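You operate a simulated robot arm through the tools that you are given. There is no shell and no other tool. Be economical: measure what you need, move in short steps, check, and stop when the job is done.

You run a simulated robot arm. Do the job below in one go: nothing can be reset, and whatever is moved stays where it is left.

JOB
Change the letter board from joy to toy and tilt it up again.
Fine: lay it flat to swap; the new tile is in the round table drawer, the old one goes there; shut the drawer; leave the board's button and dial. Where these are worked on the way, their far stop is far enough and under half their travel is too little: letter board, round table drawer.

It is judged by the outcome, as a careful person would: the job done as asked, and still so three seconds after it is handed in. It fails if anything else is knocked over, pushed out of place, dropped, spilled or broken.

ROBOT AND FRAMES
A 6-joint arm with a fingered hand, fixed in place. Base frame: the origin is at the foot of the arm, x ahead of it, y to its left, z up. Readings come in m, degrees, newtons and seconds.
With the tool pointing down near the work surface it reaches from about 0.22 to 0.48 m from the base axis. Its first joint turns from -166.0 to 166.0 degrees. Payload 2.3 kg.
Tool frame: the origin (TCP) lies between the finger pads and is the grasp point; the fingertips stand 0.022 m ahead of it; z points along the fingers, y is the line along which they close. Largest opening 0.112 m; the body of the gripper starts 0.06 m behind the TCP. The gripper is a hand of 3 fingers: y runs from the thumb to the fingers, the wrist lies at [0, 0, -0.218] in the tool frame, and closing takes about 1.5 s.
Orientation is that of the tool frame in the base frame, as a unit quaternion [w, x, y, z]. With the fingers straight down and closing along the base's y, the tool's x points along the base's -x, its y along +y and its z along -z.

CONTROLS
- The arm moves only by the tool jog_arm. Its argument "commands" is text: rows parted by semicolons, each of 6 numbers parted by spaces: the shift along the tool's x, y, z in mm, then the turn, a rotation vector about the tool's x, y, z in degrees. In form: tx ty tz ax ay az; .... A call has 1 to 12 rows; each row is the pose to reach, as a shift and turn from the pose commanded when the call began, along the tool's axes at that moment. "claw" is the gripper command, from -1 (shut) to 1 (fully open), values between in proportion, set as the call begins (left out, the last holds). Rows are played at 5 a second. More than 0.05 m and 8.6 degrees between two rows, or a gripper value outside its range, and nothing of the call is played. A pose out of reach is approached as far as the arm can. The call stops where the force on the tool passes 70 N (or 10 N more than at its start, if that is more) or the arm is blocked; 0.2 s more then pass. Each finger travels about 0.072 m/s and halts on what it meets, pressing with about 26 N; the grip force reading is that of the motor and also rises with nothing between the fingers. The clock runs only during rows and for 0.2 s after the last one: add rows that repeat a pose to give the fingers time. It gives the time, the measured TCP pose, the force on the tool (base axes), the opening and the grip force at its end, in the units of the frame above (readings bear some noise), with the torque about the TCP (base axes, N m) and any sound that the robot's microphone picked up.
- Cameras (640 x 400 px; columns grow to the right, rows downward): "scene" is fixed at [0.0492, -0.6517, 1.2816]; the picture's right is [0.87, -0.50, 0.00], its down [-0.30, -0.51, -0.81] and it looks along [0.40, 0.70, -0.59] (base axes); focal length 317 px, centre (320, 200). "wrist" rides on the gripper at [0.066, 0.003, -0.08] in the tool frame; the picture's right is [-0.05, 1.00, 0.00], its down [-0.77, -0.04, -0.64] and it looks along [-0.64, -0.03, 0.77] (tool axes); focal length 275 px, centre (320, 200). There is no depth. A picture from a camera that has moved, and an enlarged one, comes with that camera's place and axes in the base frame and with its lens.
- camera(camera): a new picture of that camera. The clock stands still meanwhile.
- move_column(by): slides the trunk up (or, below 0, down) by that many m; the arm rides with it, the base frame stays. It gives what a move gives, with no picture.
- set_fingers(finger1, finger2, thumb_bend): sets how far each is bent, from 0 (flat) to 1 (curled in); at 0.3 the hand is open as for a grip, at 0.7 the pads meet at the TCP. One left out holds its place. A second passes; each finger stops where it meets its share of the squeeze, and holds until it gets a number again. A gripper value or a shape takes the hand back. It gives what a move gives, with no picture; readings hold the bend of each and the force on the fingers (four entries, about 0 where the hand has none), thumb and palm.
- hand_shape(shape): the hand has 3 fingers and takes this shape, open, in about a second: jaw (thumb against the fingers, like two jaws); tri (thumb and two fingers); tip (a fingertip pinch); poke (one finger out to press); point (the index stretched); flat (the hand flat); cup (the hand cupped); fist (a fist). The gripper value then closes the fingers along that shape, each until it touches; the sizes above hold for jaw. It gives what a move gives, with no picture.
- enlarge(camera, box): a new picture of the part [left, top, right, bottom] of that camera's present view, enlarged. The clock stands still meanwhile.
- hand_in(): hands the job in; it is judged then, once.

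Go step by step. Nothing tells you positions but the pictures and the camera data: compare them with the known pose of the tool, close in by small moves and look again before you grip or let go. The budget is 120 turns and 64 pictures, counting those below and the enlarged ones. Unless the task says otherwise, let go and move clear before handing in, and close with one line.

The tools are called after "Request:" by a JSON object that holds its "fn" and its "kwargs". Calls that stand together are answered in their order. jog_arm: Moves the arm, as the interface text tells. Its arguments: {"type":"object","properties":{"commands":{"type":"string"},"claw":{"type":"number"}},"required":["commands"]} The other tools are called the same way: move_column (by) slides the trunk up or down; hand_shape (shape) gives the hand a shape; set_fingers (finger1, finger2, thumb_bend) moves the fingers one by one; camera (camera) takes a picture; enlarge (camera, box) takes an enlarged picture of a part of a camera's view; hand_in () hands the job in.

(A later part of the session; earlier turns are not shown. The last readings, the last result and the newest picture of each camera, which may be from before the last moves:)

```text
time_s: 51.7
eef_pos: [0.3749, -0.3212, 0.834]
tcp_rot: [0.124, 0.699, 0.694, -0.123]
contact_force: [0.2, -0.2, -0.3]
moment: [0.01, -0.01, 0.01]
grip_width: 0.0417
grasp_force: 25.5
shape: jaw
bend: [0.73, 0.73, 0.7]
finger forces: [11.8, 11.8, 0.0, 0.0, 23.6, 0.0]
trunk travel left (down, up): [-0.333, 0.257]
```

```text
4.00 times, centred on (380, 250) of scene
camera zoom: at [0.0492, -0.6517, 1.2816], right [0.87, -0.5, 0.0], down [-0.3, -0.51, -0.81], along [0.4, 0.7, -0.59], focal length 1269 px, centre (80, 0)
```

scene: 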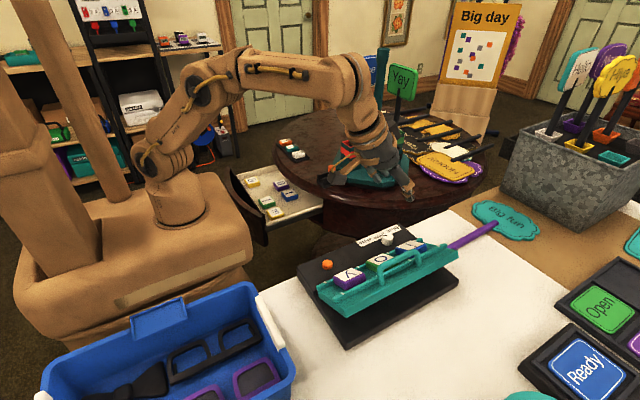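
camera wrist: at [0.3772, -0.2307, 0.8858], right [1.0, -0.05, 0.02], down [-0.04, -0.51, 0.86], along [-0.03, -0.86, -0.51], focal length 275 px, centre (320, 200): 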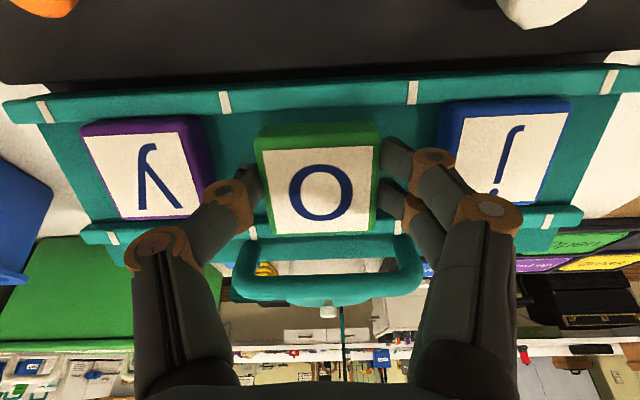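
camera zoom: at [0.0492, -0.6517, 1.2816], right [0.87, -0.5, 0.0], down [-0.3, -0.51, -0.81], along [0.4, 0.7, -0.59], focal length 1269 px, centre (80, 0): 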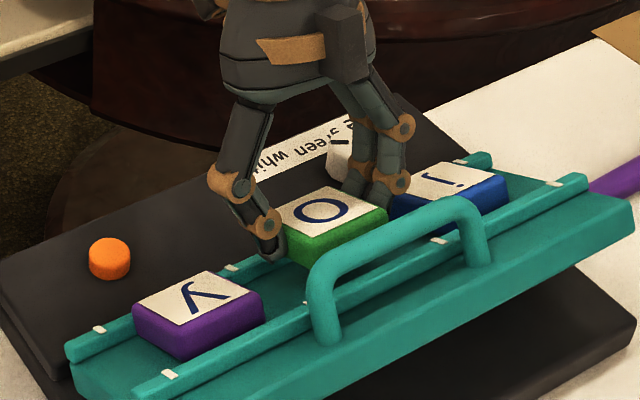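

The "o" is well aligned with its neighbours. I'll lower it along the fingers in small steps.

Request:
{"fn": "jog_arm", "kwargs": {"commands": "0 0 6 0 0 0;0 0 12 0 0 0;0 0 16 0 0 0;0 0 16 0 0 0"}}

Request:
{"fn": "jog_arm", "kwargs": {"commands": "0 0 2 0 0 0;0 0 4 0 0 0;0 0 4 0 0 0"}}

Request:
{"fn": "camera", "kwargs": {"camera": "wrist"}}

```text
time_s: 52.7
eef_pos: [0.3741, -0.3255, 0.8183]
tcp_rot: [0.124, 0.698, 0.695, -0.123]
contact_force: [0.9, 0.0, 4.4]
moment: [-0.09, -0.03, 0.04]
grip_width: 0.0416
grasp_force: 26.0
shape: jaw
bend: [0.73, 0.74, 0.7]
finger forces: [12.0, 14.1, 0.0, 0.0, 24.3, 0.0]
trunk travel left (down, up): [-0.333, 0.257]
```

```text
time_s: 53.5
eef_pos: [0.3738, -0.3274, 0.8163]
tcp_rot: [0.126, 0.699, 0.694, -0.122]
contact_force: [3.5, -9.9, 16.9]
moment: [-0.19, -0.08, 0.05]
grip_width: 0.0419
grasp_force: 25.5
shape: jaw
bend: [0.74, 0.74, 0.7]
finger forces: [14.3, 14.5, 0.0, 0.1, 25.6, 0.1]
trunk travel left (down, up): [-0.333, 0.257]
```

```text
28 pictures are left
camera wrist: at [0.3762, -0.2381, 0.8678], right [1.0, -0.05, 0.02], down [-0.04, -0.5, 0.86], along [-0.03, -0.86, -0.51], focal length 275 px, centre (320, 200)
```

wrist: 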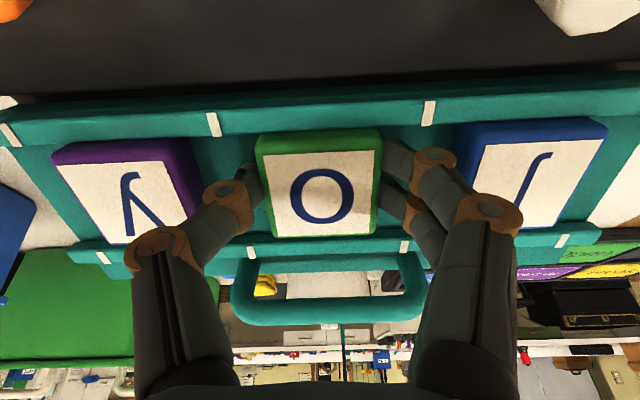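

The "o" is seated between the rails (17 N contact). I'll release and lift away along the fingers.

Request:
{"fn": "jog_arm", "kwargs": {"commands": "0 0 -1 0 0 0;0 0 -2 0 0 0;0 0 -2 0 0 0;0 0 -2 0 0 0;0 0 -15 0 0 0;0 0 -35 0 0 0;0 0 -60 0 0 0;0 0 -60 0 0 0", "claw": 0.05}}

Request:
{"fn": "camera", "kwargs": {"camera": "wrist"}}

```text
time_s: 55.3
eef_pos: [0.3736, -0.3055, 0.8712]
tcp_rot: [0.124, 0.698, 0.694, -0.123]
contact_force: [-1.0, 0.5, 0.4]
moment: [-0.01, 0.01, -0.02]
grip_width: 0.0581
grasp_force: 0.1
shape: jaw
bend: [0.72, 0.72, 0.7]
finger forces: [0.1, 0.1, 0.0, 0.1, 0.0, 0.0]
trunk travel left (down, up): [-0.333, 0.257]
```

```text
27 pictures are left
camera wrist: at [0.3764, -0.2161, 0.9237], right [1.0, -0.05, 0.02], down [-0.04, -0.51, 0.86], along [-0.03, -0.86, -0.51], focal length 275 px, centre (320, 200)
```

wrist: 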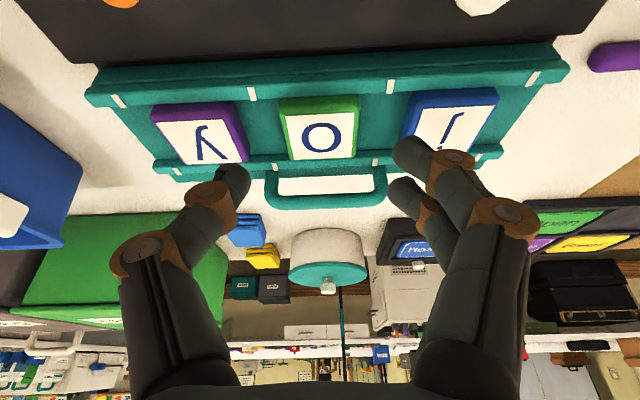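

The "o" is back in line. I'll check the panel tilt from the scene camera.

Request:
{"fn": "enlarge", "kwargs": {"camera": "scene", "box": [280, 180, 480, 340]}}

```text
2.50 times, centred on (380, 260) of scene
camera zoom: at [0.0492, -0.6517, 1.2816], right [0.87, -0.5, 0.0], down [-0.3, -0.51, -0.81], along [0.4, 0.7, -0.59], focal length 793 px, centre (170, 50)
```

zoom: 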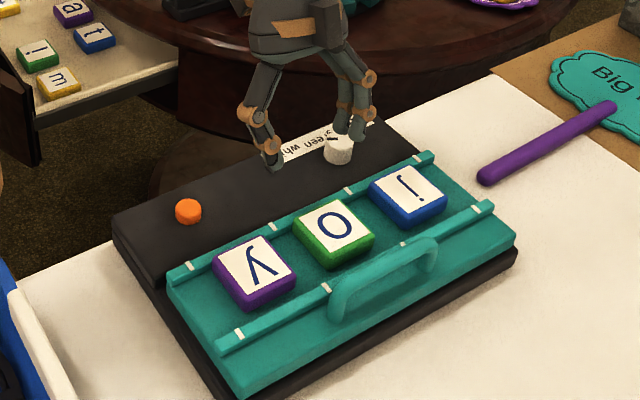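

The panel is in fact flat now and stays flat. "j" is at about (0.456, −0.341), top z≈0.79. I'll move over it with more outward tilt for reach.

Request:
{"fn": "jog_arm", "kwargs": {"commands": "0 20 0 0 -5 0;0 40 0 0 -10 0;0 60 0 0 -15 0;-6 81 10 0 -15 0;-12 81 25 0 -15 0;-12 81 25 0 -15 0", "claw": 0.05}}

Request:
{"fn": "camera", "kwargs": {"camera": "wrist"}}

```text
time_s: 56.7
eef_pos: [0.4532, -0.3262, 0.8512]
tcp_rot: [0.214, 0.676, 0.673, -0.212]
contact_force: [0.5, -0.3, 0.6]
moment: [0.02, 0.0, 0.03]
grip_width: 0.0585
grasp_force: 0.1
shape: jaw
bend: [0.72, 0.72, 0.7]
finger forces: [0.0, 0.0, 0.0, 0.0, 0.0, 0.0]
trunk travel left (down, up): [-0.333, 0.257]
```

```text
25 pictures are left
camera wrist: at [0.4561, -0.2245, 0.8781], right [1.0, -0.04, 0.03], down [-0.04, -0.27, 0.96], along [-0.03, -0.96, -0.27], focal length 275 px, centre (320, 200)
```

wrist: 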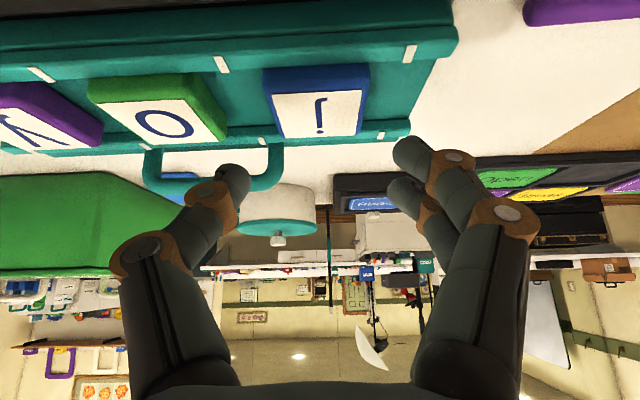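

Reachable. "j" is centred between the fingers, its top at about (0.451, −0.349, 0.795). I'll descend.

Request:
{"fn": "jog_arm", "kwargs": {"commands": "6 -1 15 0 0 0;13 -2 30 0 0 0;17 -2 38 0 0 0;19 -2 44 0 0 0;19 -2 44 0 0 0", "claw": 0.12}}

Request:
{"fn": "camera", "kwargs": {"camera": "wrist"}}

Request:
{"fn": "enlarge", "kwargs": {"camera": "scene", "box": [340, 190, 460, 280]}}

```text
time_s: 57.9
eef_pos: [0.4499, -0.3356, 0.8083]
tcp_rot: [0.217, 0.676, 0.671, -0.212]
contact_force: [-0.1, -0.5, 17.6]
moment: [-0.04, -0.69, -0.01]
grip_width: 0.0621
grasp_force: 0.1
shape: jaw
bend: [0.73, 0.72, 0.7]
finger forces: [17.1, 0.1, 0.0, 0.0, 0.0, 0.0]
trunk travel left (down, up): [-0.333, 0.257]
```

```text
24 pictures are left
camera wrist: at [0.4532, -0.2339, 0.8344], right [1.0, -0.04, 0.03], down [-0.04, -0.26, 0.96], along [-0.03, -0.96, -0.26], focal length 275 px, centre (320, 200)
```

wrist: 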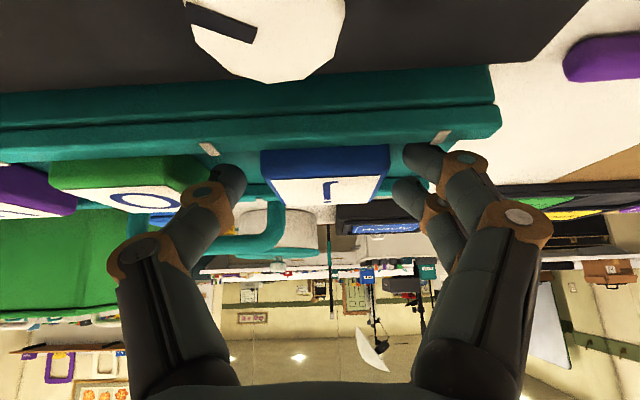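

```text
4.44 times, centred on (400, 235) of scene
camera zoom: at [0.0492, -0.6517, 1.2816], right [0.87, -0.5, 0.0], down [-0.3, -0.51, -0.81], along [0.4, 0.7, -0.59], focal length 1410 px, centre (-36, 44)
```

zoom: 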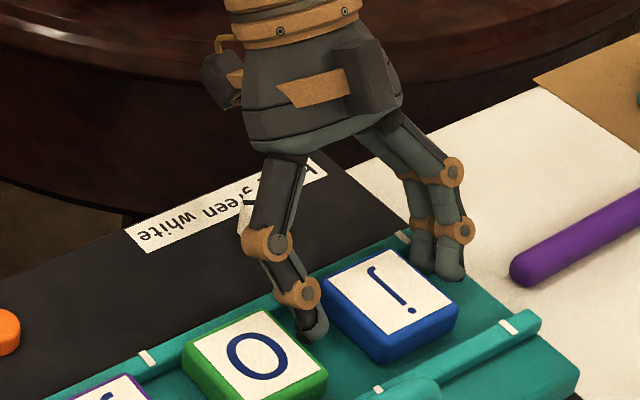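

One finger is touching the lower rail. I'll rise slightly, shift 12 mm outward, and go down again.

Request:
{"fn": "jog_arm", "kwargs": {"commands": "-6 0 -8 0 0 0;-14 0 1 0 0 0;-11 0 5 0 0 0;-9 0 8 0 0 0;-9 0 8 0 0 0"}}

```text
time_s: 59.1
eef_pos: [0.4453, -0.3415, 0.8069]
tcp_rot: [0.215, 0.676, 0.672, -0.212]
contact_force: [-0.5, -2.9, 19.2]
moment: [-0.08, -0.79, -0.14]
grip_width: 0.0619
grasp_force: 0.0
shape: jaw
bend: [0.74, 0.72, 0.7]
finger forces: [18.7, 0.0, 0.0, 0.0, 0.0, 0.0]
out of reach, approached as far as the arm can: row 2, 3, 4, 5
trunk travel left (down, up): [-0.333, 0.257]
```

The reach limit is here, but the pads overlap the tile's sides. I'll ease up 2 mm and close on it.

Request:
{"fn": "jog_arm", "kwargs": {"commands": "-1 4 -1 0 0 0;-1 4 -1 0 0 0;-1 4 -1 0 0 0;-1 4 -1 0 0 0;-1 4 -1 0 0 0;-1 4 -1 0 0 0", "claw": -0.6}}

Request:
{"fn": "enlarge", "kwargs": {"camera": "scene", "box": [340, 190, 460, 280]}}

```text
time_s: 60.5
eef_pos: [0.448, -0.3387, 0.8069]
tcp_rot: [0.216, 0.676, 0.672, -0.212]
contact_force: [4.9, -8.3, 19.7]
moment: [-0.14, -0.68, 0.09]
grip_width: 0.0425
grasp_force: 26.2
shape: jaw
bend: [0.76, 0.73, 0.7]
finger forces: [23.5, 15.1, 0.1, 0.0, 22.1, 0.0]
out of reach, approached as far as the arm can: row 1, 2, 3, 4
trunk travel left (down, up): [-0.333, 0.257]
```

```text
4.44 times, centred on (400, 235) of scene
camera zoom: at [0.0492, -0.6517, 1.2816], right [0.87, -0.5, 0.0], down [-0.3, -0.51, -0.81], along [0.4, 0.7, -0.59], focal length 1410 px, centre (-36, 44)
```

zoom: 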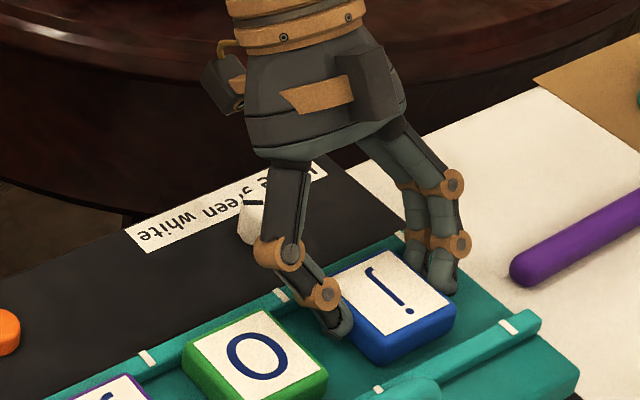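

Gripped at the tile's width. I'll lift straight up slowly.

Request:
{"fn": "jog_arm", "kwargs": {"commands": "-6 0 -8 0 0 0;-12 0 -16 0 0 0;-20 0 -28 0 0 0;-28 0 -44 0 0 0;-30 0 -60 0 0 0;-30 0 -60 0 0 0"}}

Request:
{"fn": "camera", "kwargs": {"camera": "wrist"}}

Request:
{"fn": "enlarge", "kwargs": {"camera": "scene", "box": [280, 160, 480, 320]}}

```text
time_s: 61.9
eef_pos: [0.4486, -0.3282, 0.8713]
tcp_rot: [0.213, 0.677, 0.672, -0.213]
contact_force: [0.2, -0.4, -0.3]
moment: [-0.02, -0.02, 0.0]
grip_width: 0.0417
grasp_force: 26.5
shape: jaw
bend: [0.74, 0.73, 0.7]
finger forces: [11.1, 14.0, 0.0, 0.0, 25.0, 0.0]
out of reach, approached as far as the arm can: row 1, 2, 3, 4, 5, 6
trunk travel left (down, up): [-0.333, 0.257]
```

```text
21 pictures are left
camera wrist: at [0.4514, -0.2276, 0.8993], right [1.0, -0.04, 0.03], down [-0.04, -0.26, 0.96], along [-0.03, -0.96, -0.27], focal length 275 px, centre (320, 200)
```

wrist: 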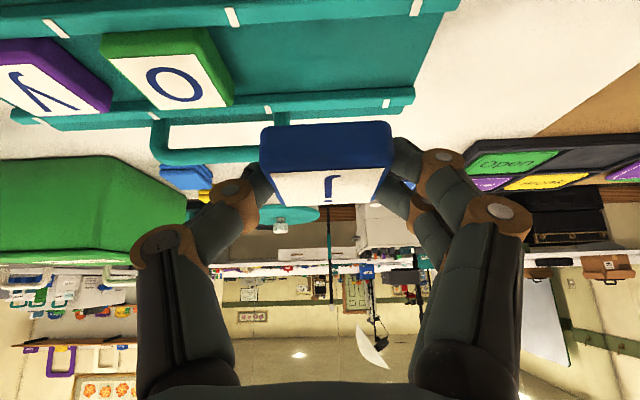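

```text
2.50 times, centred on (380, 240) of scene
camera zoom: at [0.0492, -0.6517, 1.2816], right [0.87, -0.5, 0.0], down [-0.3, -0.51, -0.81], along [0.4, 0.7, -0.59], focal length 793 px, centre (170, 100)
```

zoom: 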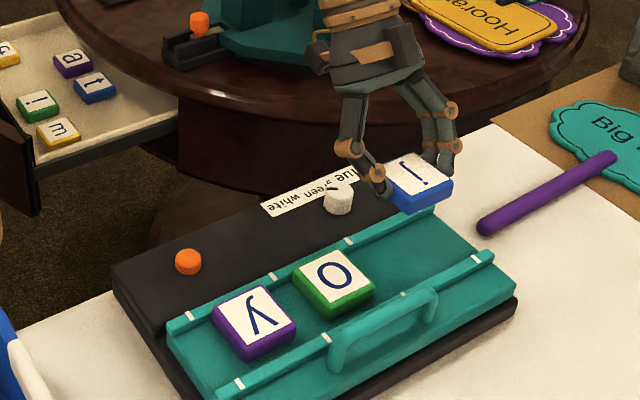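

"j" is held with the board flat and "o" and "y" in place. Now I'll carry it, kept level, toward the drawer.

Request:
{"fn": "jog_arm", "kwargs": {"commands": "20 -13 -30 0 0 0;40 -26 -60 0 0 0;60 -40 -90 0 0 0;80 -53 -120 0 0 0;100 -66 -150 0 0 0;117 -80 -181 0 0 0;117 -80 -181 0 0 0"}}

Request:
{"fn": "jog_arm", "kwargs": {"commands": "15 -3 -11 -4.33 0 -6.13;31 -7 -22 -8.66 0 -12.26;46 -10 -33 -13 0 -18.4;62 -13 -44 -17.3 0 -24.5;77 -17 -55 -21.6 0 -30.6;93 -20 -66 -26 0 -36.8;108 -23 -77 -30.3 0 -42.9;124 -27 -88 -34.6 0 -49;139 -30 -99 -39 0 -55.2;155 -33 -110 -43.3 0 -61.3;170 -37 -121 -47.6 0 -67.4;186 -40 -132 -51.9 0 -73.5"}}

Request:
{"fn": "camera", "kwargs": {"camera": "wrist"}}

Request:
{"fn": "enlarge", "kwargs": {"camera": "scene", "box": [215, 140, 335, 230]}}

```text
time_s: 63.5
eef_pos: [0.3696, -0.1278, 0.9529]
tcp_rot: [0.214, 0.676, 0.672, -0.213]
contact_force: [0.2, -0.1, 0.1]
moment: [-0.02, 0.01, 0.01]
grip_width: 0.0414
grasp_force: 25.6
shape: jaw
bend: [0.74, 0.73, 0.7]
finger forces: [10.9, 13.7, 0.0, 0.0, 24.7, 0.0]
trunk travel left (down, up): [-0.333, 0.257]
```

```text
time_s: 66.1
eef_pos: [0.3308, 0.0999, 0.9532]
tcp_rot: [0.304, 0.001, 0.953, 0.0]
contact_force: [0.2, 0.2, -0.6]
moment: [-0.01, -0.01, 0.0]
grip_width: 0.0414
grasp_force: 25.7
shape: jaw
bend: [0.74, 0.73, 0.7]
finger forces: [11.0, 13.6, 0.0, 0.0, 24.4, 0.1]
trunk travel left (down, up): [-0.333, 0.257]
```

```text
19 pictures are left
camera wrist: at [0.2295, 0.1038, 0.9798], right [0.04, 1.0, 0.03], down [0.26, -0.04, 0.96], along [0.96, -0.03, -0.26], focal length 275 px, centre (320, 200)
```

wrist: 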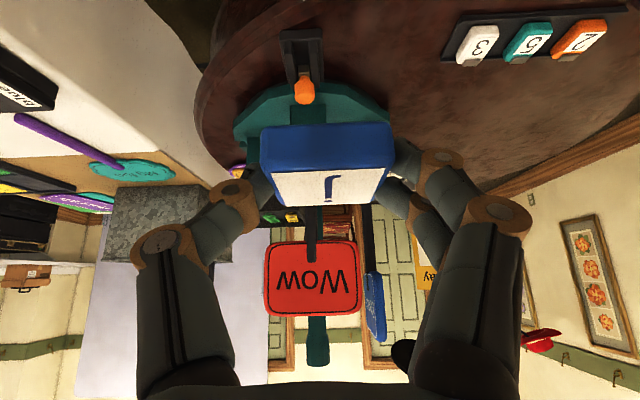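

```text
4.44 times, centred on (275, 185) of scene
camera zoom: at [0.0492, -0.6517, 1.2816], right [0.87, -0.5, 0.0], down [-0.3, -0.51, -0.81], along [0.4, 0.7, -0.59], focal length 1410 px, centre (520, 267)
```

zoom: 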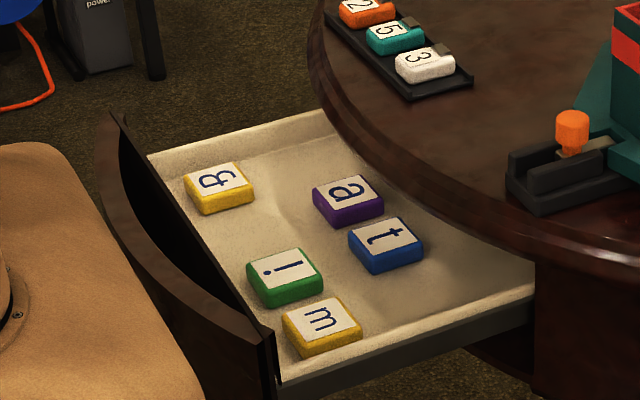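

The drawer's tiles are visible. I'll check the orientation of the "t" in a closer view.

Request:
{"fn": "enlarge", "kwargs": {"camera": "scene", "box": [258, 168, 308, 208]}}

```text
10.00 times, centred on (283, 188) of scene
camera zoom: at [0.0492, -0.6517, 1.2816], right [0.87, -0.5, 0.0], down [-0.3, -0.51, -0.81], along [0.4, 0.7, -0.59], focal length 3173 px, centre (690, 320)
```

zoom: 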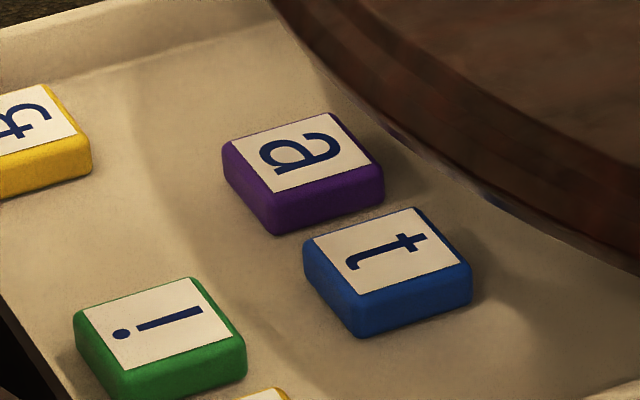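

The "t" has its top toward +x, so picking it with this hand heading and turning −90° at the board is right. I'll take "j" over the free left rear cell of the drawer, near (0.41, 0.39), and lower the trunk.

Request:
{"fn": "jog_arm", "kwargs": {"commands": "-4 40 3 0 0 0;-8 80 6 0 0 0;-12 120 9 0 0 0;-16 160 12 0 0 0;-20 200 14 0 0 0;-24 240 16 0 0 0;-24 260 17 0 0 0;-24 260 17 0 0 0"}}

Request:
{"fn": "move_column", "kwargs": {"by": -0.23}}

Request:
{"fn": "camera", "kwargs": {"camera": "wrist"}}

Request:
{"fn": "camera", "kwargs": {"camera": "scene"}}

```text
time_s: 67.9
eef_pos: [0.3621, 0.3607, 0.9532]
tcp_rot: [0.304, 0.003, 0.953, 0.0]
contact_force: [0.0, 0.2, 0.2]
moment: [0.02, -0.01, -0.01]
grip_width: 0.0414
grasp_force: 26.1
shape: jaw
bend: [0.74, 0.73, 0.7]
finger forces: [10.9, 13.7, 0.0, 0.0, 24.4, 0.0]
trunk travel left (down, up): [-0.333, 0.257]
```

```text
time_s: 70.3
eef_pos: [0.361, 0.3611, 0.725]
tcp_rot: [0.304, 0.003, 0.953, 0.0]
contact_force: [0.5, -1.0, 0.0]
moment: [0.0, -0.02, 0.03]
grip_width: 0.0414
grasp_force: 25.6
shape: jaw
bend: [0.74, 0.73, 0.7]
finger forces: [10.9, 13.6, 0.0, 0.0, 24.4, 0.1]
trunk travel left (down, up): [-0.103, 0.487]
```

```text
16 pictures are left
camera wrist: at [0.2604, 0.3646, 0.7503], right [0.04, 1.0, 0.03], down [0.26, -0.04, 0.96], along [0.96, -0.03, -0.26], focal length 275 px, centre (320, 200)
```

wrist: 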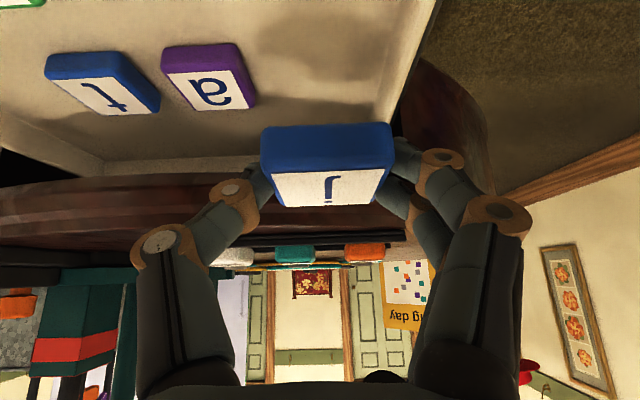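

```text
15 pictures are left
```

scene: 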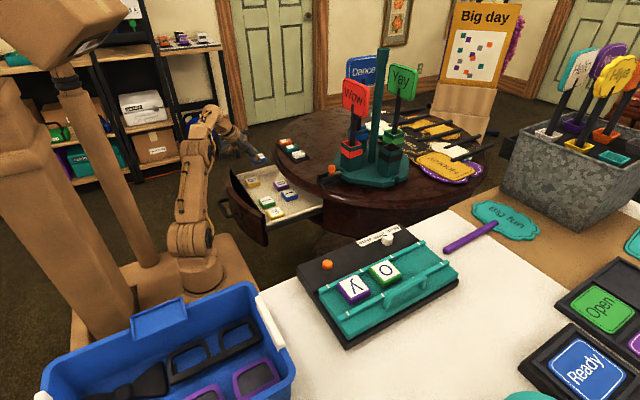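

The "t" is at (0.417, 0.215, top 0.626), "a" at (0.42, 0.289), and free floor lies around (0.405, 0.367). I'll lower "j" in front of the rim, then slide in under it and set it down.

Request:
{"fn": "jog_arm", "kwargs": {"commands": "10 3 14 0 0 0;20 3 28 0 0 0;29 3 41 0 0 0;20 3 48 0 0 0;11 3 55 0 0 0;3 3 63 0 0 0;8 3 71 0 0 0;14 3 79 0 0 0;18 3 85 0 0 0;18 3 85 0 0 0"}}

Request:
{"fn": "camera", "kwargs": {"camera": "wrist"}}

```text
time_s: 72.5
eef_pos: [0.3948, 0.3619, 0.6492]
tcp_rot: [0.307, 0.004, 0.952, 0.003]
contact_force: [-0.8, -4.0, 36.0]
moment: [1.58, 0.27, 0.03]
grip_width: 0.0415
grasp_force: 25.8
shape: jaw
bend: [0.75, 0.73, 0.7]
finger forces: [44.9, 14.6, 0.0, 0.1, 24.9, 0.1]
trunk travel left (down, up): [-0.103, 0.487]
```

```text
14 pictures are left
camera wrist: at [0.2936, 0.3656, 0.675], right [0.04, 1.0, 0.04], down [0.25, -0.05, 0.97], along [0.97, -0.03, -0.25], focal length 275 px, centre (320, 200)
```

wrist: 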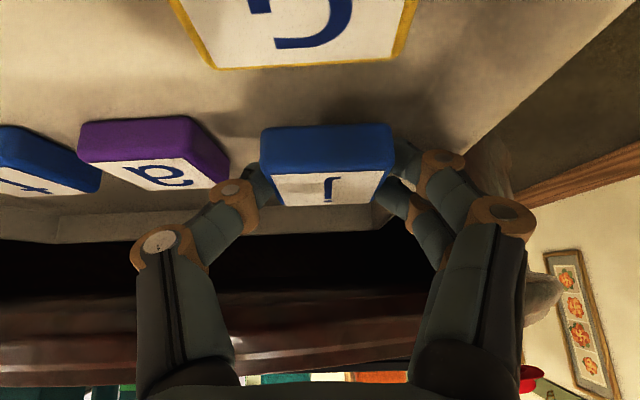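

Something, likely a finger knuckle on the drawer's side wall, touches before the tile is down. I'll rise, shift 8 mm away from the wall, and lower again.

Request:
{"fn": "jog_arm", "kwargs": {"commands": "-5 0 -6 0 0 0;-5 -8 -6 0 0 0;-1 -8 0 0 0 0;2 -8 4 0 0 0;4 -8 6 0 0 0;4 -8 6 0 0 0"}}

```text
time_s: 73.9
eef_pos: [0.3967, 0.3558, 0.6374]
tcp_rot: [0.304, 0.003, 0.953, 0.0]
contact_force: [0.0, 0.5, -1.3]
moment: [0.0, 0.0, -0.01]
grip_width: 0.0414
grasp_force: 25.8
shape: jaw
bend: [0.74, 0.73, 0.7]
finger forces: [10.8, 14.4, 0.1, 0.0, 25.2, 0.0]
trunk travel left (down, up): [-0.103, 0.487]
```

Free of the wall now and not yet touching the floor. I'll go on down gently until there is contact.

Request:
{"fn": "jog_arm", "kwargs": {"commands": "1 0 1.6 0 0 0;2.3 0 3.3 0 0 0;3.5 0 4.9 0 0 0;3.5 0 4.9 0 0 0"}}

```text
time_s: 74.9
eef_pos: [0.3951, 0.3551, 0.6339]
tcp_rot: [0.306, 0.003, 0.952, 0.003]
contact_force: [0.9, -0.1, 30.0]
moment: [1.21, 0.02, 0.14]
grip_width: 0.0417
grasp_force: 26.4
shape: jaw
bend: [0.76, 0.73, 0.7]
finger forces: [41.2, 15.8, 0.1, 0.0, 23.5, 0.1]
trunk travel left (down, up): [-0.103, 0.487]
```

Finger 1's tip now rests on the floor with the tile at floor level. I'll release with a small opening and back off.

Request:
{"fn": "jog_arm", "kwargs": {"commands": "-0.5 0 -1 0 0 0;-0.5 0 -1 0 0 0;-0.5 0 -1 0 0 0;-0.5 0 -1 0 0 0;-0.5 0 -8 0 0 0;-0.5 0 -20 0 0 0;-0.5 0 -40 0 0 0;-0.5 0 -70 0 0 0;-0.5 0 -100 0 0 0;-0.5 0 -100 0 0 0", "claw": -0.05}}

Request:
{"fn": "camera", "kwargs": {"camera": "wrist"}}

```text
time_s: 77.1
eef_pos: [0.3389, 0.3575, 0.712]
tcp_rot: [0.304, 0.003, 0.953, 0.001]
contact_force: [0.5, -0.1, 0.8]
moment: [0.04, 0.0, -0.04]
grip_width: 0.0526
grasp_force: 0.1
shape: jaw
bend: [0.73, 0.73, 0.7]
finger forces: [0.1, 0.1, 0.0, 0.0, 0.0, 0.1]
trunk travel left (down, up): [-0.103, 0.487]
```

```text
13 pictures are left
camera wrist: at [0.2373, 0.3607, 0.7388], right [0.04, 1.0, 0.03], down [0.26, -0.04, 0.96], along [0.96, -0.03, -0.26], focal length 275 px, centre (320, 200)
```

wrist: 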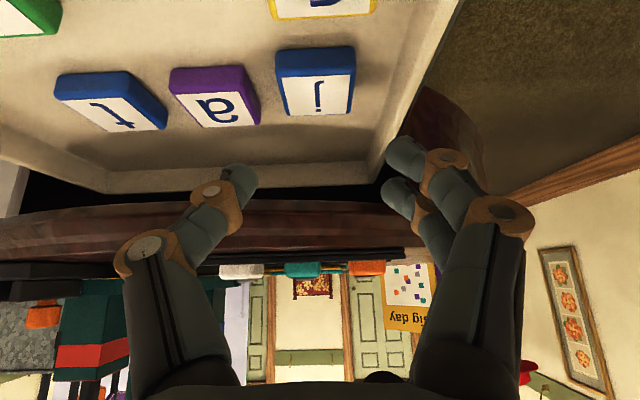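

"j" stands neatly beside "a". I'll verify positions with the scene camera before taking "t".

Request:
{"fn": "enlarge", "kwargs": {"camera": "scene", "box": [215, 140, 335, 230]}}

```text
4.44 times, centred on (275, 185) of scene
camera zoom: at [0.0492, -0.6517, 1.2816], right [0.87, -0.5, 0.0], down [-0.3, -0.51, -0.81], along [0.4, 0.7, -0.59], focal length 1410 px, centre (520, 267)
```

zoom: 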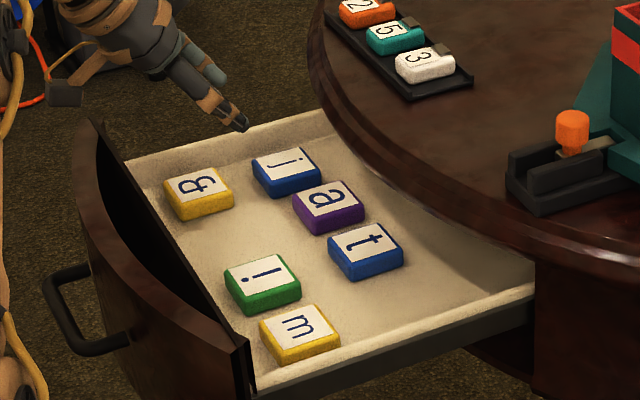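

The drawer has come out a bit further, which helps. The "t" is at (0.398, 0.2125, top 0.625). I'll move over it and stop short for a check.

Request:
{"fn": "jog_arm", "kwargs": {"commands": "0 -35 0 0 0 0;0 -70 0 0 0 0;0 -105 5 0 0 0;3 -145 15 0 0 0;3 -145 30 0 0 0;3 -145 50 0 0 0;3 -145 50 0 0 0", "claw": 0.14}}

Request:
{"fn": "camera", "kwargs": {"camera": "wrist"}}

```text
time_s: 78.7
eef_pos: [0.3647, 0.2121, 0.6692]
tcp_rot: [0.305, 0.003, 0.952, 0.0]
contact_force: [-0.5, 0.2, -0.5]
moment: [-0.01, 0.0, 0.0]
grip_width: 0.0631
grasp_force: 0.1
shape: jaw
bend: [0.72, 0.72, 0.7]
finger forces: [0.0, 0.0, 0.0, 0.0, 0.0, 0.1]
trunk travel left (down, up): [-0.103, 0.487]
```

```text
11 pictures are left
camera wrist: at [0.2635, 0.2152, 0.6965], right [0.04, 1.0, 0.03], down [0.26, -0.04, 0.96], along [0.96, -0.03, -0.26], focal length 275 px, centre (320, 200)
```

wrist: 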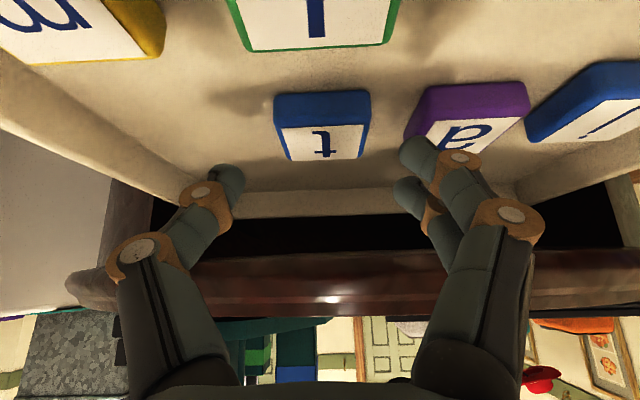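

The "t" is well centred. I'll go in and grip.

Request:
{"fn": "jog_arm", "kwargs": {"commands": "-1 0 15 0 0 0;-2 0 30 0 0 0;-3 0 40 0 0 0;-3 0 40 0 0 0"}}

Request:
{"fn": "jog_arm", "kwargs": {"commands": "0 0 -1 0 0 0;0 0 -1 0 0 0;0 0 -1 0 0 0;0 0 -1 0 0 0;0 0 -1 0 0 0;0 0 -1 0 0 0", "claw": -0.6}}

```text
time_s: 79.7
eef_pos: [0.3909, 0.2101, 0.6392]
tcp_rot: [0.304, 0.003, 0.953, 0.0]
contact_force: [0.4, 0.1, -0.1]
moment: [0.01, 0.0, -0.02]
grip_width: 0.0634
grasp_force: 0.0
shape: jaw
bend: [0.72, 0.72, 0.7]
finger forces: [0.2, 0.0, 0.1, 0.0, 0.1, 0.0]
trunk travel left (down, up): [-0.103, 0.487]
```

```text
time_s: 81.1
eef_pos: [0.389, 0.2103, 0.64]
tcp_rot: [0.305, 0.002, 0.952, 0.001]
contact_force: [0.6, 0.1, 4.8]
moment: [0.13, -0.07, 0.02]
grip_width: 0.0406
grasp_force: 25.8
shape: jaw
bend: [0.73, 0.74, 0.7]
finger forces: [12.1, 15.4, 0.1, 0.0, 23.3, 0.0]
trunk travel left (down, up): [-0.103, 0.487]
```

Gripped. I'll lift it out, raise the trunk, and carry it back while turning −90°.

Request:
{"fn": "jog_arm", "kwargs": {"commands": "0 0 -15 0 0 0;0 0 -35 0 0 0;0 0 -65 0 0 0;0 0 -100 0 0 0;0 0 -100 0 0 0"}}

Request:
{"fn": "move_column", "kwargs": {"by": 0.23}}

Request:
{"fn": "jog_arm", "kwargs": {"commands": "-3 -28 2 4.33 0 6.13;-6 -56 4 8.66 0 12.26;-8 -84 6 13 0 18.4;-11 -112 8 17.3 0 24.5;-14 -140 10 21.6 0 30.6;-17 -168 12 26 0 36.8;-19 -196 13 30.3 0 42.9;-22 -224 15 34.6 0 49;-25 -252 17 39 0 55.2;-28 -280 19 43.3 0 61.3;-30 -308 21 47.6 0 67.4;-33 -338 23 51.9 0 73.5"}}

Request:
{"fn": "camera", "kwargs": {"camera": "wrist"}}

```text
time_s: 82.3
eef_pos: [0.3328, 0.2099, 0.7206]
tcp_rot: [0.304, 0.004, 0.953, 0.0]
contact_force: [-0.3, -0.2, -1.2]
moment: [-0.01, -0.02, 0.02]
grip_width: 0.0401
grasp_force: 26.4
shape: jaw
bend: [0.73, 0.74, 0.7]
finger forces: [12.9, 11.1, 0.0, 0.0, 23.4, 0.0]
trunk travel left (down, up): [-0.103, 0.487]
```

```text
time_s: 84.7
eef_pos: [0.3323, 0.2113, 0.9502]
tcp_rot: [0.304, 0.003, 0.953, 0.0]
contact_force: [0.6, 0.3, -0.2]
moment: [0.04, 0.0, 0.03]
grip_width: 0.0397
grasp_force: 26.0
shape: jaw
bend: [0.73, 0.74, 0.7]
finger forces: [12.8, 11.0, 0.1, 0.0, 23.5, 0.1]
trunk travel left (down, up): [-0.333, 0.257]
```

```text
time_s: 87.3
eef_pos: [0.3718, -0.129, 0.9506]
tcp_rot: [0.214, 0.676, 0.672, -0.213]
contact_force: [-0.8, 0.0, -0.2]
moment: [0.03, -0.01, 0.0]
grip_width: 0.0396
grasp_force: 26.2
shape: jaw
bend: [0.73, 0.74, 0.7]
finger forces: [13.1, 11.0, 0.1, 0.1, 23.4, 0.0]
trunk travel left (down, up): [-0.333, 0.257]
```

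```text
10 pictures are left
camera wrist: at [0.374, -0.0283, 0.9776], right [1.0, -0.04, 0.03], down [-0.04, -0.27, 0.96], along [-0.04, -0.96, -0.27], focal length 275 px, centre (320, 200)
```

wrist: 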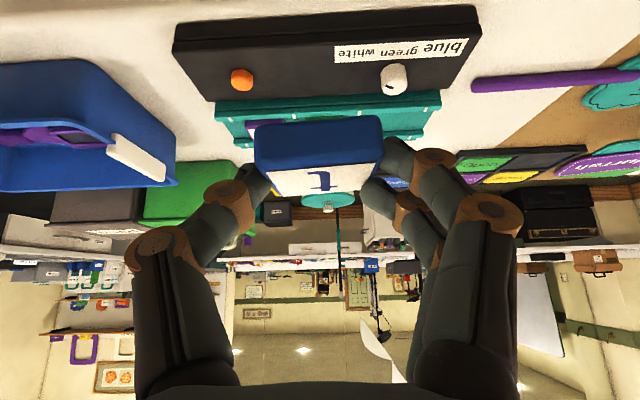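

The "t" is held upright relative to the board letters. I'll carry it to a hover over slot 1.

Request:
{"fn": "jog_arm", "kwargs": {"commands": "-18 13 31 0 0 0;-36 26 62 0 0 0;-54 39 93 0 0 0;-72 52 124 0 0 0;-90 65 155 0 0 0;-108 78 180 0 0 0;-108 78 187 0 0 0;-108 78 187 0 0 0"}}

Request:
{"fn": "camera", "kwargs": {"camera": "wrist"}}

Request:
{"fn": "enlarge", "kwargs": {"camera": "scene", "box": [340, 190, 460, 280]}}

```text
time_s: 89.1
eef_pos: [0.4488, -0.3239, 0.8594]
tcp_rot: [0.213, 0.676, 0.672, -0.213]
contact_force: [-0.4, -0.2, 0.7]
moment: [-0.01, -0.01, -0.01]
grip_width: 0.0397
grasp_force: 26.0
shape: jaw
bend: [0.73, 0.74, 0.7]
finger forces: [13.0, 10.4, 0.1, 0.0, 23.3, 0.1]
trunk travel left (down, up): [-0.333, 0.257]
```

```text
9 pictures are left
camera wrist: at [0.4507, -0.2226, 0.8866], right [1.0, -0.04, 0.03], down [-0.04, -0.27, 0.96], along [-0.03, -0.96, -0.27], focal length 275 px, centre (320, 200)
```

wrist: 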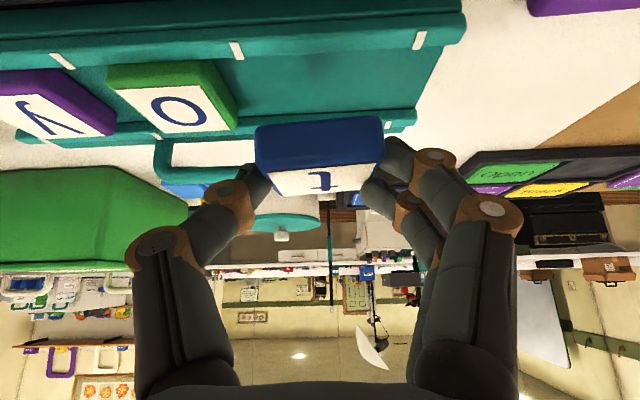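

```text
4.44 times, centred on (400, 235) of scene
camera zoom: at [0.0492, -0.6517, 1.2816], right [0.87, -0.5, 0.0], down [-0.3, -0.51, -0.81], along [0.4, 0.7, -0.59], focal length 1410 px, centre (-36, 44)
```

zoom: 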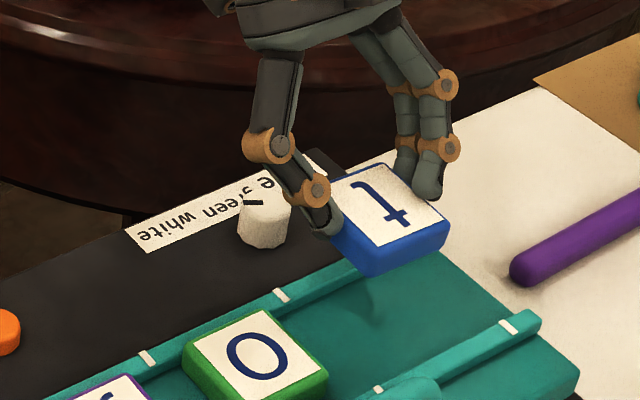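

"t" hovers aligned with its slot. I'll lower it in steps.

Request:
{"fn": "jog_arm", "kwargs": {"commands": "3 1 16 0 0 0;6 2 28 0 0 0;10 2 36 0 0 0;13 2 42 0 0 0;13 2 42 0 0 0"}}

```text
time_s: 90.3
eef_pos: [0.4491, -0.3367, 0.818]
tcp_rot: [0.214, 0.677, 0.671, -0.213]
contact_force: [1.3, -1.8, 4.9]
moment: [0.05, -0.13, -0.03]
grip_width: 0.0394
grasp_force: 26.3
shape: jaw
bend: [0.73, 0.74, 0.7]
finger forces: [13.7, 10.6, 0.1, 0.0, 23.8, 0.0]
trunk travel left (down, up): [-0.333, 0.257]
```

There is first contact a little early. I'll take a look before pressing further.

Request:
{"fn": "enlarge", "kwargs": {"camera": "scene", "box": [340, 190, 460, 280]}}

```text
4.44 times, centred on (400, 235) of scene
camera zoom: at [0.0492, -0.6517, 1.2816], right [0.87, -0.5, 0.0], down [-0.3, -0.51, -0.81], along [0.4, 0.7, -0.59], focal length 1410 px, centre (-36, 44)
```

zoom: 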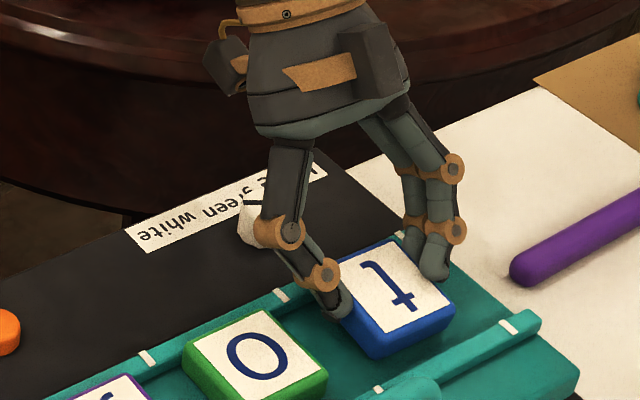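

The tile seems to sit about 6 mm too far toward the lower rail. I'll lift slightly, shift outward with a bit more tilt, and lower again.

Request:
{"fn": "jog_arm", "kwargs": {"commands": "-3 0 -4 0 0 0;-8 -1 1 0 -4 0;-6 -1 4 0 -4 0;-4 -1 6.5 0 -4 0;-4 -1 6.5 0 -4 0"}}

```text
time_s: 91.5
eef_pos: [0.4468, -0.3444, 0.814]
tcp_rot: [0.237, 0.668, 0.664, -0.237]
contact_force: [0.1, 0.4, 0.8]
moment: [-0.04, -0.04, 0.01]
grip_width: 0.0393
grasp_force: 25.7
shape: jaw
bend: [0.73, 0.74, 0.7]
finger forces: [13.5, 10.2, 0.1, 0.0, 23.7, 0.0]
trunk travel left (down, up): [-0.333, 0.257]
```

No contact now at a lower height, so it cleared the rail. I'll go on down.

Request:
{"fn": "jog_arm", "kwargs": {"commands": "1.3 0 1.6 0 0 0;2.5 0 3.1 0 0 0;3.8 0 4.7 0 0 0;3.8 0 4.7 0 0 0"}}

```text
time_s: 92.5
eef_pos: [0.4484, -0.343, 0.8111]
tcp_rot: [0.239, 0.669, 0.663, -0.236]
contact_force: [3.8, -4.5, 22.1]
moment: [-0.36, -0.63, -0.09]
grip_width: 0.0396
grasp_force: 26.2
shape: jaw
bend: [0.73, 0.74, 0.7]
finger forces: [14.3, 27.2, 0.0, 0.0, 23.4, 0.0]
trunk travel left (down, up): [-0.333, 0.257]
```

There is firm contact at z 0.811. I'll check that it is seated.

Request:
{"fn": "enlarge", "kwargs": {"camera": "scene", "box": [340, 190, 460, 280]}}

```text
4.44 times, centred on (400, 235) of scene
camera zoom: at [0.0492, -0.6517, 1.2816], right [0.87, -0.5, 0.0], down [-0.3, -0.51, -0.81], along [0.4, 0.7, -0.59], focal length 1410 px, centre (-36, 44)
```

zoom: 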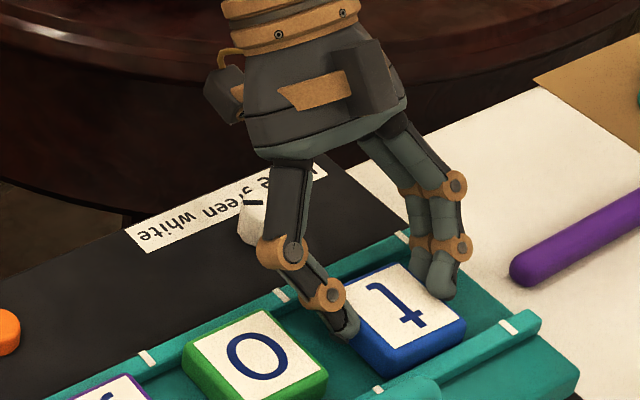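

The "t" sits between the rails, in line with "o". I'll release and back off along the fingers.

Request:
{"fn": "jog_arm", "kwargs": {"commands": "0 0 -1 0 0 0;0 0 -2 0 0 0;0 0 -2 0 0 0;0 0 -2 0 0 0;0 0 -12 0 0 0;0 0 -30 0 0 0;0 0 -60 0 0 0;0 0 -90 0 0 0;0 0 -90 0 0 0", "claw": 0.02}}

Request:
{"fn": "enlarge", "kwargs": {"camera": "scene", "box": [300, 190, 480, 320]}}

```text
time_s: 94.5
eef_pos: [0.449, -0.2863, 0.8774]
tcp_rot: [0.238, 0.668, 0.664, -0.237]
contact_force: [0.0, -0.6, -0.1]
moment: [-0.02, -0.01, 0.02]
grip_width: 0.057
grasp_force: 0.1
shape: jaw
bend: [0.73, 0.73, 0.7]
finger forces: [0.0, 0.1, 0.1, 0.1, 0.1, 0.0]
trunk travel left (down, up): [-0.333, 0.257]
```

```text
3.08 times, centred on (390, 255) of scene
camera zoom: at [0.0492, -0.6517, 1.2816], right [0.87, -0.5, 0.0], down [-0.3, -0.51, -0.81], along [0.4, 0.7, -0.59], focal length 976 px, centre (105, 31)
```

zoom: 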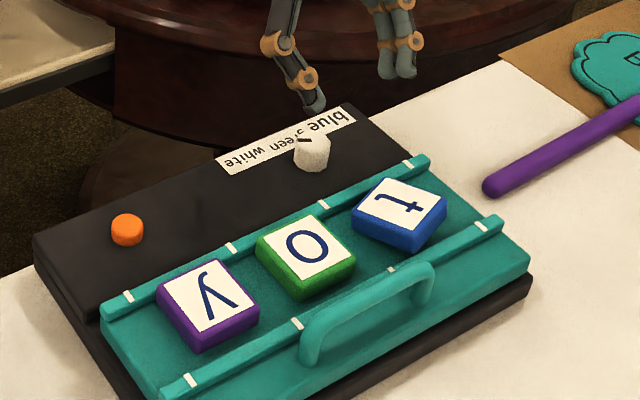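

The "t" turned about 20° on release. I'll go back, square it by gripping with wider fingers at lighter depth, then ease off before opening.

Request:
{"fn": "jog_arm", "kwargs": {"commands": "-1 2 25 0 0 0;-2 2 50 0 0 0;-2 2 70 0 0 0;-2 2 80 0 0 0;-2 2 86 0 0 0;-2 2 86 0 0 0", "claw": 0.25}}

Request:
{"fn": "jog_arm", "kwargs": {"commands": "0 0 0 0 0 0;0 0 0 0 0 0;0 0 0 0 0 0;0 0 0 0 0 0;0 0 0 0 0 0;0 0 0 0 0 0", "claw": -0.5}}

```text
time_s: 95.9
eef_pos: [0.4509, -0.3433, 0.8141]
tcp_rot: [0.238, 0.668, 0.664, -0.236]
contact_force: [0.1, 0.3, 0.8]
moment: [0.0, 0.05, 0.0]
grip_width: 0.0697
grasp_force: 0.0
shape: jaw
bend: [0.71, 0.71, 0.69]
finger forces: [0.0, 0.0, 0.0, 0.0, 0.0, 0.0]
trunk travel left (down, up): [-0.333, 0.257]
```

```text
time_s: 97.3
eef_pos: [0.4526, -0.3434, 0.8127]
tcp_rot: [0.237, 0.668, 0.664, -0.237]
contact_force: [-0.8, 0.6, -0.3]
moment: [-0.01, 0.0, 0.01]
grip_width: 0.043
grasp_force: 26.2
shape: jaw
bend: [0.73, 0.73, 0.7]
finger forces: [11.9, 11.2, 0.0, 0.1, 23.1, 0.1]
trunk travel left (down, up): [-0.333, 0.257]
```

It is squared (even finger forces, no outside load). I'll open gradually in place and back off.

Request:
{"fn": "jog_arm", "kwargs": {"commands": "0 0 0 0 0 0;0 0 0 0 0 0;0 0 0 0 0 0", "claw": -0.16}}

Request:
{"fn": "jog_arm", "kwargs": {"commands": "0 0 0 0 0 0;0 0 0 0 0 0;0 0 0 0 0 0;0 0 -15 0 0 0;0 0 -30 0 0 0;0 0 -60 0 0 0;0 0 -90 0 0 0;0 0 -90 0 0 0", "claw": 0.1}}

Request:
{"fn": "enlarge", "kwargs": {"camera": "scene", "box": [300, 190, 480, 320]}}

```text
time_s: 98.1
eef_pos: [0.4518, -0.3436, 0.8138]
tcp_rot: [0.237, 0.668, 0.664, -0.236]
contact_force: [-0.3, -0.6, -0.5]
moment: [-0.02, 0.01, 0.05]
grip_width: 0.0481
grasp_force: 0.2
shape: jaw
bend: [0.73, 0.73, 0.7]
finger forces: [0.0, 0.9, 0.0, 0.0, 0.7, 0.0]
trunk travel left (down, up): [-0.333, 0.257]
```

```text
time_s: 99.9
eef_pos: [0.4494, -0.2865, 0.8834]
tcp_rot: [0.237, 0.668, 0.664, -0.236]
contact_force: [0.0, 0.2, -0.5]
moment: [0.01, 0.02, 0.01]
grip_width: 0.0609
grasp_force: 0.0
shape: jaw
bend: [0.72, 0.72, 0.7]
finger forces: [0.1, 0.0, 0.0, 0.0, 0.1, 0.0]
trunk travel left (down, up): [-0.333, 0.257]
```

```text
3.08 times, centred on (390, 255) of scene
camera zoom: at [0.0492, -0.6517, 1.2816], right [0.87, -0.5, 0.0], down [-0.3, -0.51, -0.81], along [0.4, 0.7, -0.59], focal length 976 px, centre (105, 31)
```

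zoom: 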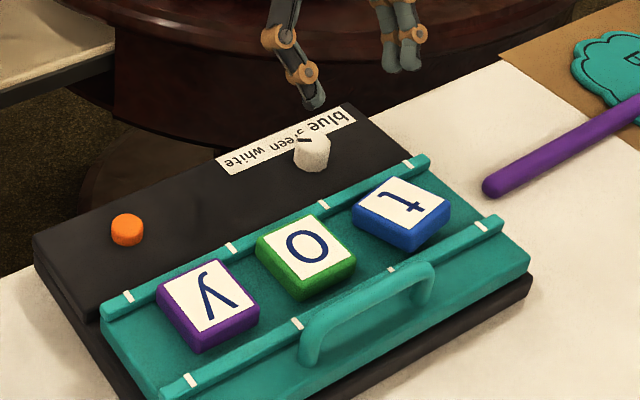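

It is still turned about 10°, so the fingers adapted to its angle. I'll grip with the hand turned +10° to match the tile, then rotate it back square while held and release.

Request:
{"fn": "jog_arm", "kwargs": {"commands": "0 2 10 -6.3 0 -5;0 2 30 -6.3 0 -7.7;0 2 55 -6.3 0 -7.7;0 2 75 -6.3 0 -7.7;0 2 89 -6.3 0 -7.7;0 2 89 -6.3 0 -7.7", "claw": 0.15}}

Request:
{"fn": "jog_arm", "kwargs": {"commands": "0 0 0 0 0 0;0 0 0 0 0 0;0 0 0 0 0 0;0 0 0 0 0 0;0 0 0 0 0 0;0 0 0 0 0 0", "claw": -0.5}}

Request:
{"fn": "jog_arm", "kwargs": {"commands": "0 0 0 1.3 0 1.5;0 0 0 2.6 0 3.1;0 0 0 3.8 0 4.6;0 0 0 5 0 6.2;0 0 0 6.3 0 7.7;0 0 0 7 0 8.6;0 0 0 7 0 8.6"}}

```text
time_s: 101.3
eef_pos: [0.4522, -0.3433, 0.8143]
tcp_rot: [0.257, 0.608, 0.72, -0.214]
contact_force: [0.4, -0.4, 0.1]
moment: [0.01, 0.0, -0.03]
grip_width: 0.064
grasp_force: 0.0
shape: jaw
bend: [0.72, 0.72, 0.7]
finger forces: [0.0, 0.1, 0.0, 0.1, 0.0, 0.1]
trunk travel left (down, up): [-0.333, 0.257]
```

```text
time_s: 102.7
eef_pos: [0.4534, -0.3426, 0.8142]
tcp_rot: [0.257, 0.608, 0.72, -0.214]
contact_force: [0.0, -0.4, 0.1]
moment: [0.03, 0.02, 0.01]
grip_width: 0.0397
grasp_force: 25.8
shape: jaw
bend: [0.74, 0.73, 0.7]
finger forces: [11.5, 11.8, 0.0, 0.0, 23.3, 0.0]
trunk travel left (down, up): [-0.333, 0.257]
```

```text
time_s: 104.3
eef_pos: [0.4503, -0.3409, 0.8131]
tcp_rot: [0.235, 0.675, 0.658, -0.237]
contact_force: [0.6, 1.2, 1.7]
moment: [-0.08, -0.05, 0.01]
grip_width: 0.0396
grasp_force: 26.1
shape: jaw
bend: [0.74, 0.73, 0.7]
finger forces: [11.8, 12.1, 0.1, 0.0, 23.6, 0.0]
trunk travel left (down, up): [-0.333, 0.257]
```

Rotated back. I'll release gradually, back off and check.

Request:
{"fn": "jog_arm", "kwargs": {"commands": "0 0 0 0 0 0;0 0 0 0 0 0;0 0 0 0 0 0", "claw": -0.18}}

Request:
{"fn": "jog_arm", "kwargs": {"commands": "0 0 0 0 0 0;0 0 0 0 0 0;0 0 0 0 0 0;0 0 -15 0 0 0;0 0 -30 0 0 0;0 0 -60 0 0 0;0 0 -90 0 0 0;0 0 -90 0 0 0", "claw": 0.1}}

Request:
{"fn": "enlarge", "kwargs": {"camera": "scene", "box": [300, 190, 480, 320]}}

```text
time_s: 105.1
eef_pos: [0.4518, -0.3418, 0.8126]
tcp_rot: [0.234, 0.675, 0.658, -0.237]
contact_force: [0.2, -0.5, 0.0]
moment: [-0.04, -0.02, -0.02]
grip_width: 0.0464
grasp_force: 0.1
shape: jaw
bend: [0.73, 0.73, 0.7]
finger forces: [0.4, 0.1, 0.0, 0.0, 0.3, 0.1]
trunk travel left (down, up): [-0.333, 0.257]
```

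```text
time_s: 106.9
eef_pos: [0.4638, -0.2897, 0.8854]
tcp_rot: [0.234, 0.675, 0.658, -0.239]
contact_force: [-0.6, 0.4, -0.1]
moment: [-0.01, -0.06, -0.01]
grip_width: 0.0608
grasp_force: 0.0
shape: jaw
bend: [0.72, 0.72, 0.7]
finger forces: [0.1, 0.0, 0.0, 0.0, 0.0, 0.0]
out of reach, approached as far as the arm can: row 6, 7, 8
trunk travel left (down, up): [-0.333, 0.257]
```

```text
3.08 times, centred on (390, 255) of scene
camera zoom: at [0.0492, -0.6517, 1.2816], right [0.87, -0.5, 0.0], down [-0.3, -0.51, -0.81], along [0.4, 0.7, -0.59], focal length 976 px, centre (105, 31)
```

zoom: 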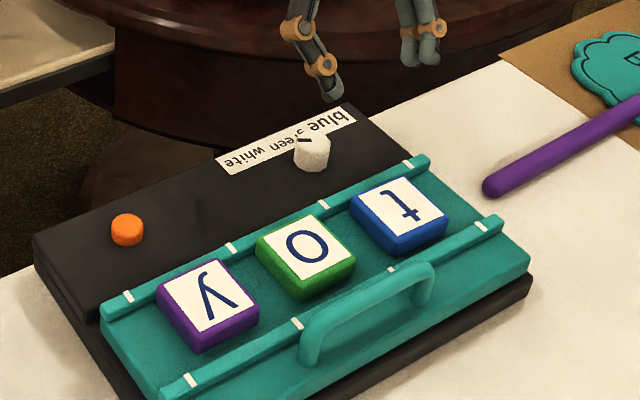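

"toy" reads square and in place. Now I'll raise the board, first backing up to a neutral hand pose.

Request:
{"fn": "jog_arm", "kwargs": {"commands": "4 -21 -23 0 7.8 0;8 -42 -46 0 15.6 0;12 -63 -69 0 23.4 0;16 -84 -92 0 31.2 0;21 -106 -113 0 39 0;21 -106 -113 0 39 0", "claw": -0.25}}

Request:
{"fn": "jog_arm", "kwargs": {"commands": "0 0 0 0 0 -8;0 0 0 0 0 -16;0 0 0 0 0 -24;0 0 0 0 0 -32;0 0 0 0 0 -40;0 0 0 0 0 -48;0 0 0 0 0 -56;0 0 0 0 0 -64;0 0 0 0 0 -71.5;0 0 0 0 0 -71.5"}}

Request:
{"fn": "jog_arm", "kwargs": {"commands": "-16 -38 10 0 -6.2 0;-31 -76 20 0 -12.4 0;-47 -114 30 0 -18.6 0;-62 -152 40 0 -24.8 0;-78 -190 50 0 -31 0;-78 -190 50 0 -31 0"}}

```text
time_s: 108.3
eef_pos: [0.3773, -0.2162, 0.9748]
tcp_rot: [0.0, 0.716, 0.699, 0.001]
contact_force: [-0.4, -0.4, -0.3]
moment: [0.01, 0.01, -0.03]
grip_width: 0.042
grasp_force: 0.0
shape: jaw
bend: [0.73, 0.73, 0.7]
finger forces: [0.0, 0.0, 0.0, 0.1, 0.1, 0.0]
out of reach, approached as far as the arm can: row 1, 2, 3, 4, 5, 6
trunk travel left (down, up): [-0.333, 0.257]
```

```text
time_s: 110.5
eef_pos: [0.3791, -0.2115, 0.9766]
tcp_rot: [-0.006, 0.169, 0.986, -0.002]
contact_force: [-0.1, 0.5, -0.1]
moment: [0.0, 0.01, 0.0]
grip_width: 0.042
grasp_force: 0.1
shape: jaw
bend: [0.73, 0.73, 0.7]
finger forces: [0.0, 0.0, 0.0, 0.0, 0.0, 0.0]
out of reach, approached as far as the arm can: row 8, 9, 10
trunk travel left (down, up): [-0.333, 0.257]
```

```text
time_s: 111.9
eef_pos: [0.3789, -0.4076, 0.9214]
tcp_rot: [0.266, 0.168, 0.948, -0.048]
contact_force: [-0.3, 0.3, -0.2]
moment: [0.03, 0.0, 0.03]
grip_width: 0.0419
grasp_force: 0.0
shape: jaw
bend: [0.73, 0.73, 0.7]
finger forces: [0.0, 0.0, 0.0, 0.0, 0.0, 0.1]
out of reach, approached as far as the arm can: row 4, 5, 6
trunk travel left (down, up): [-0.333, 0.257]
```

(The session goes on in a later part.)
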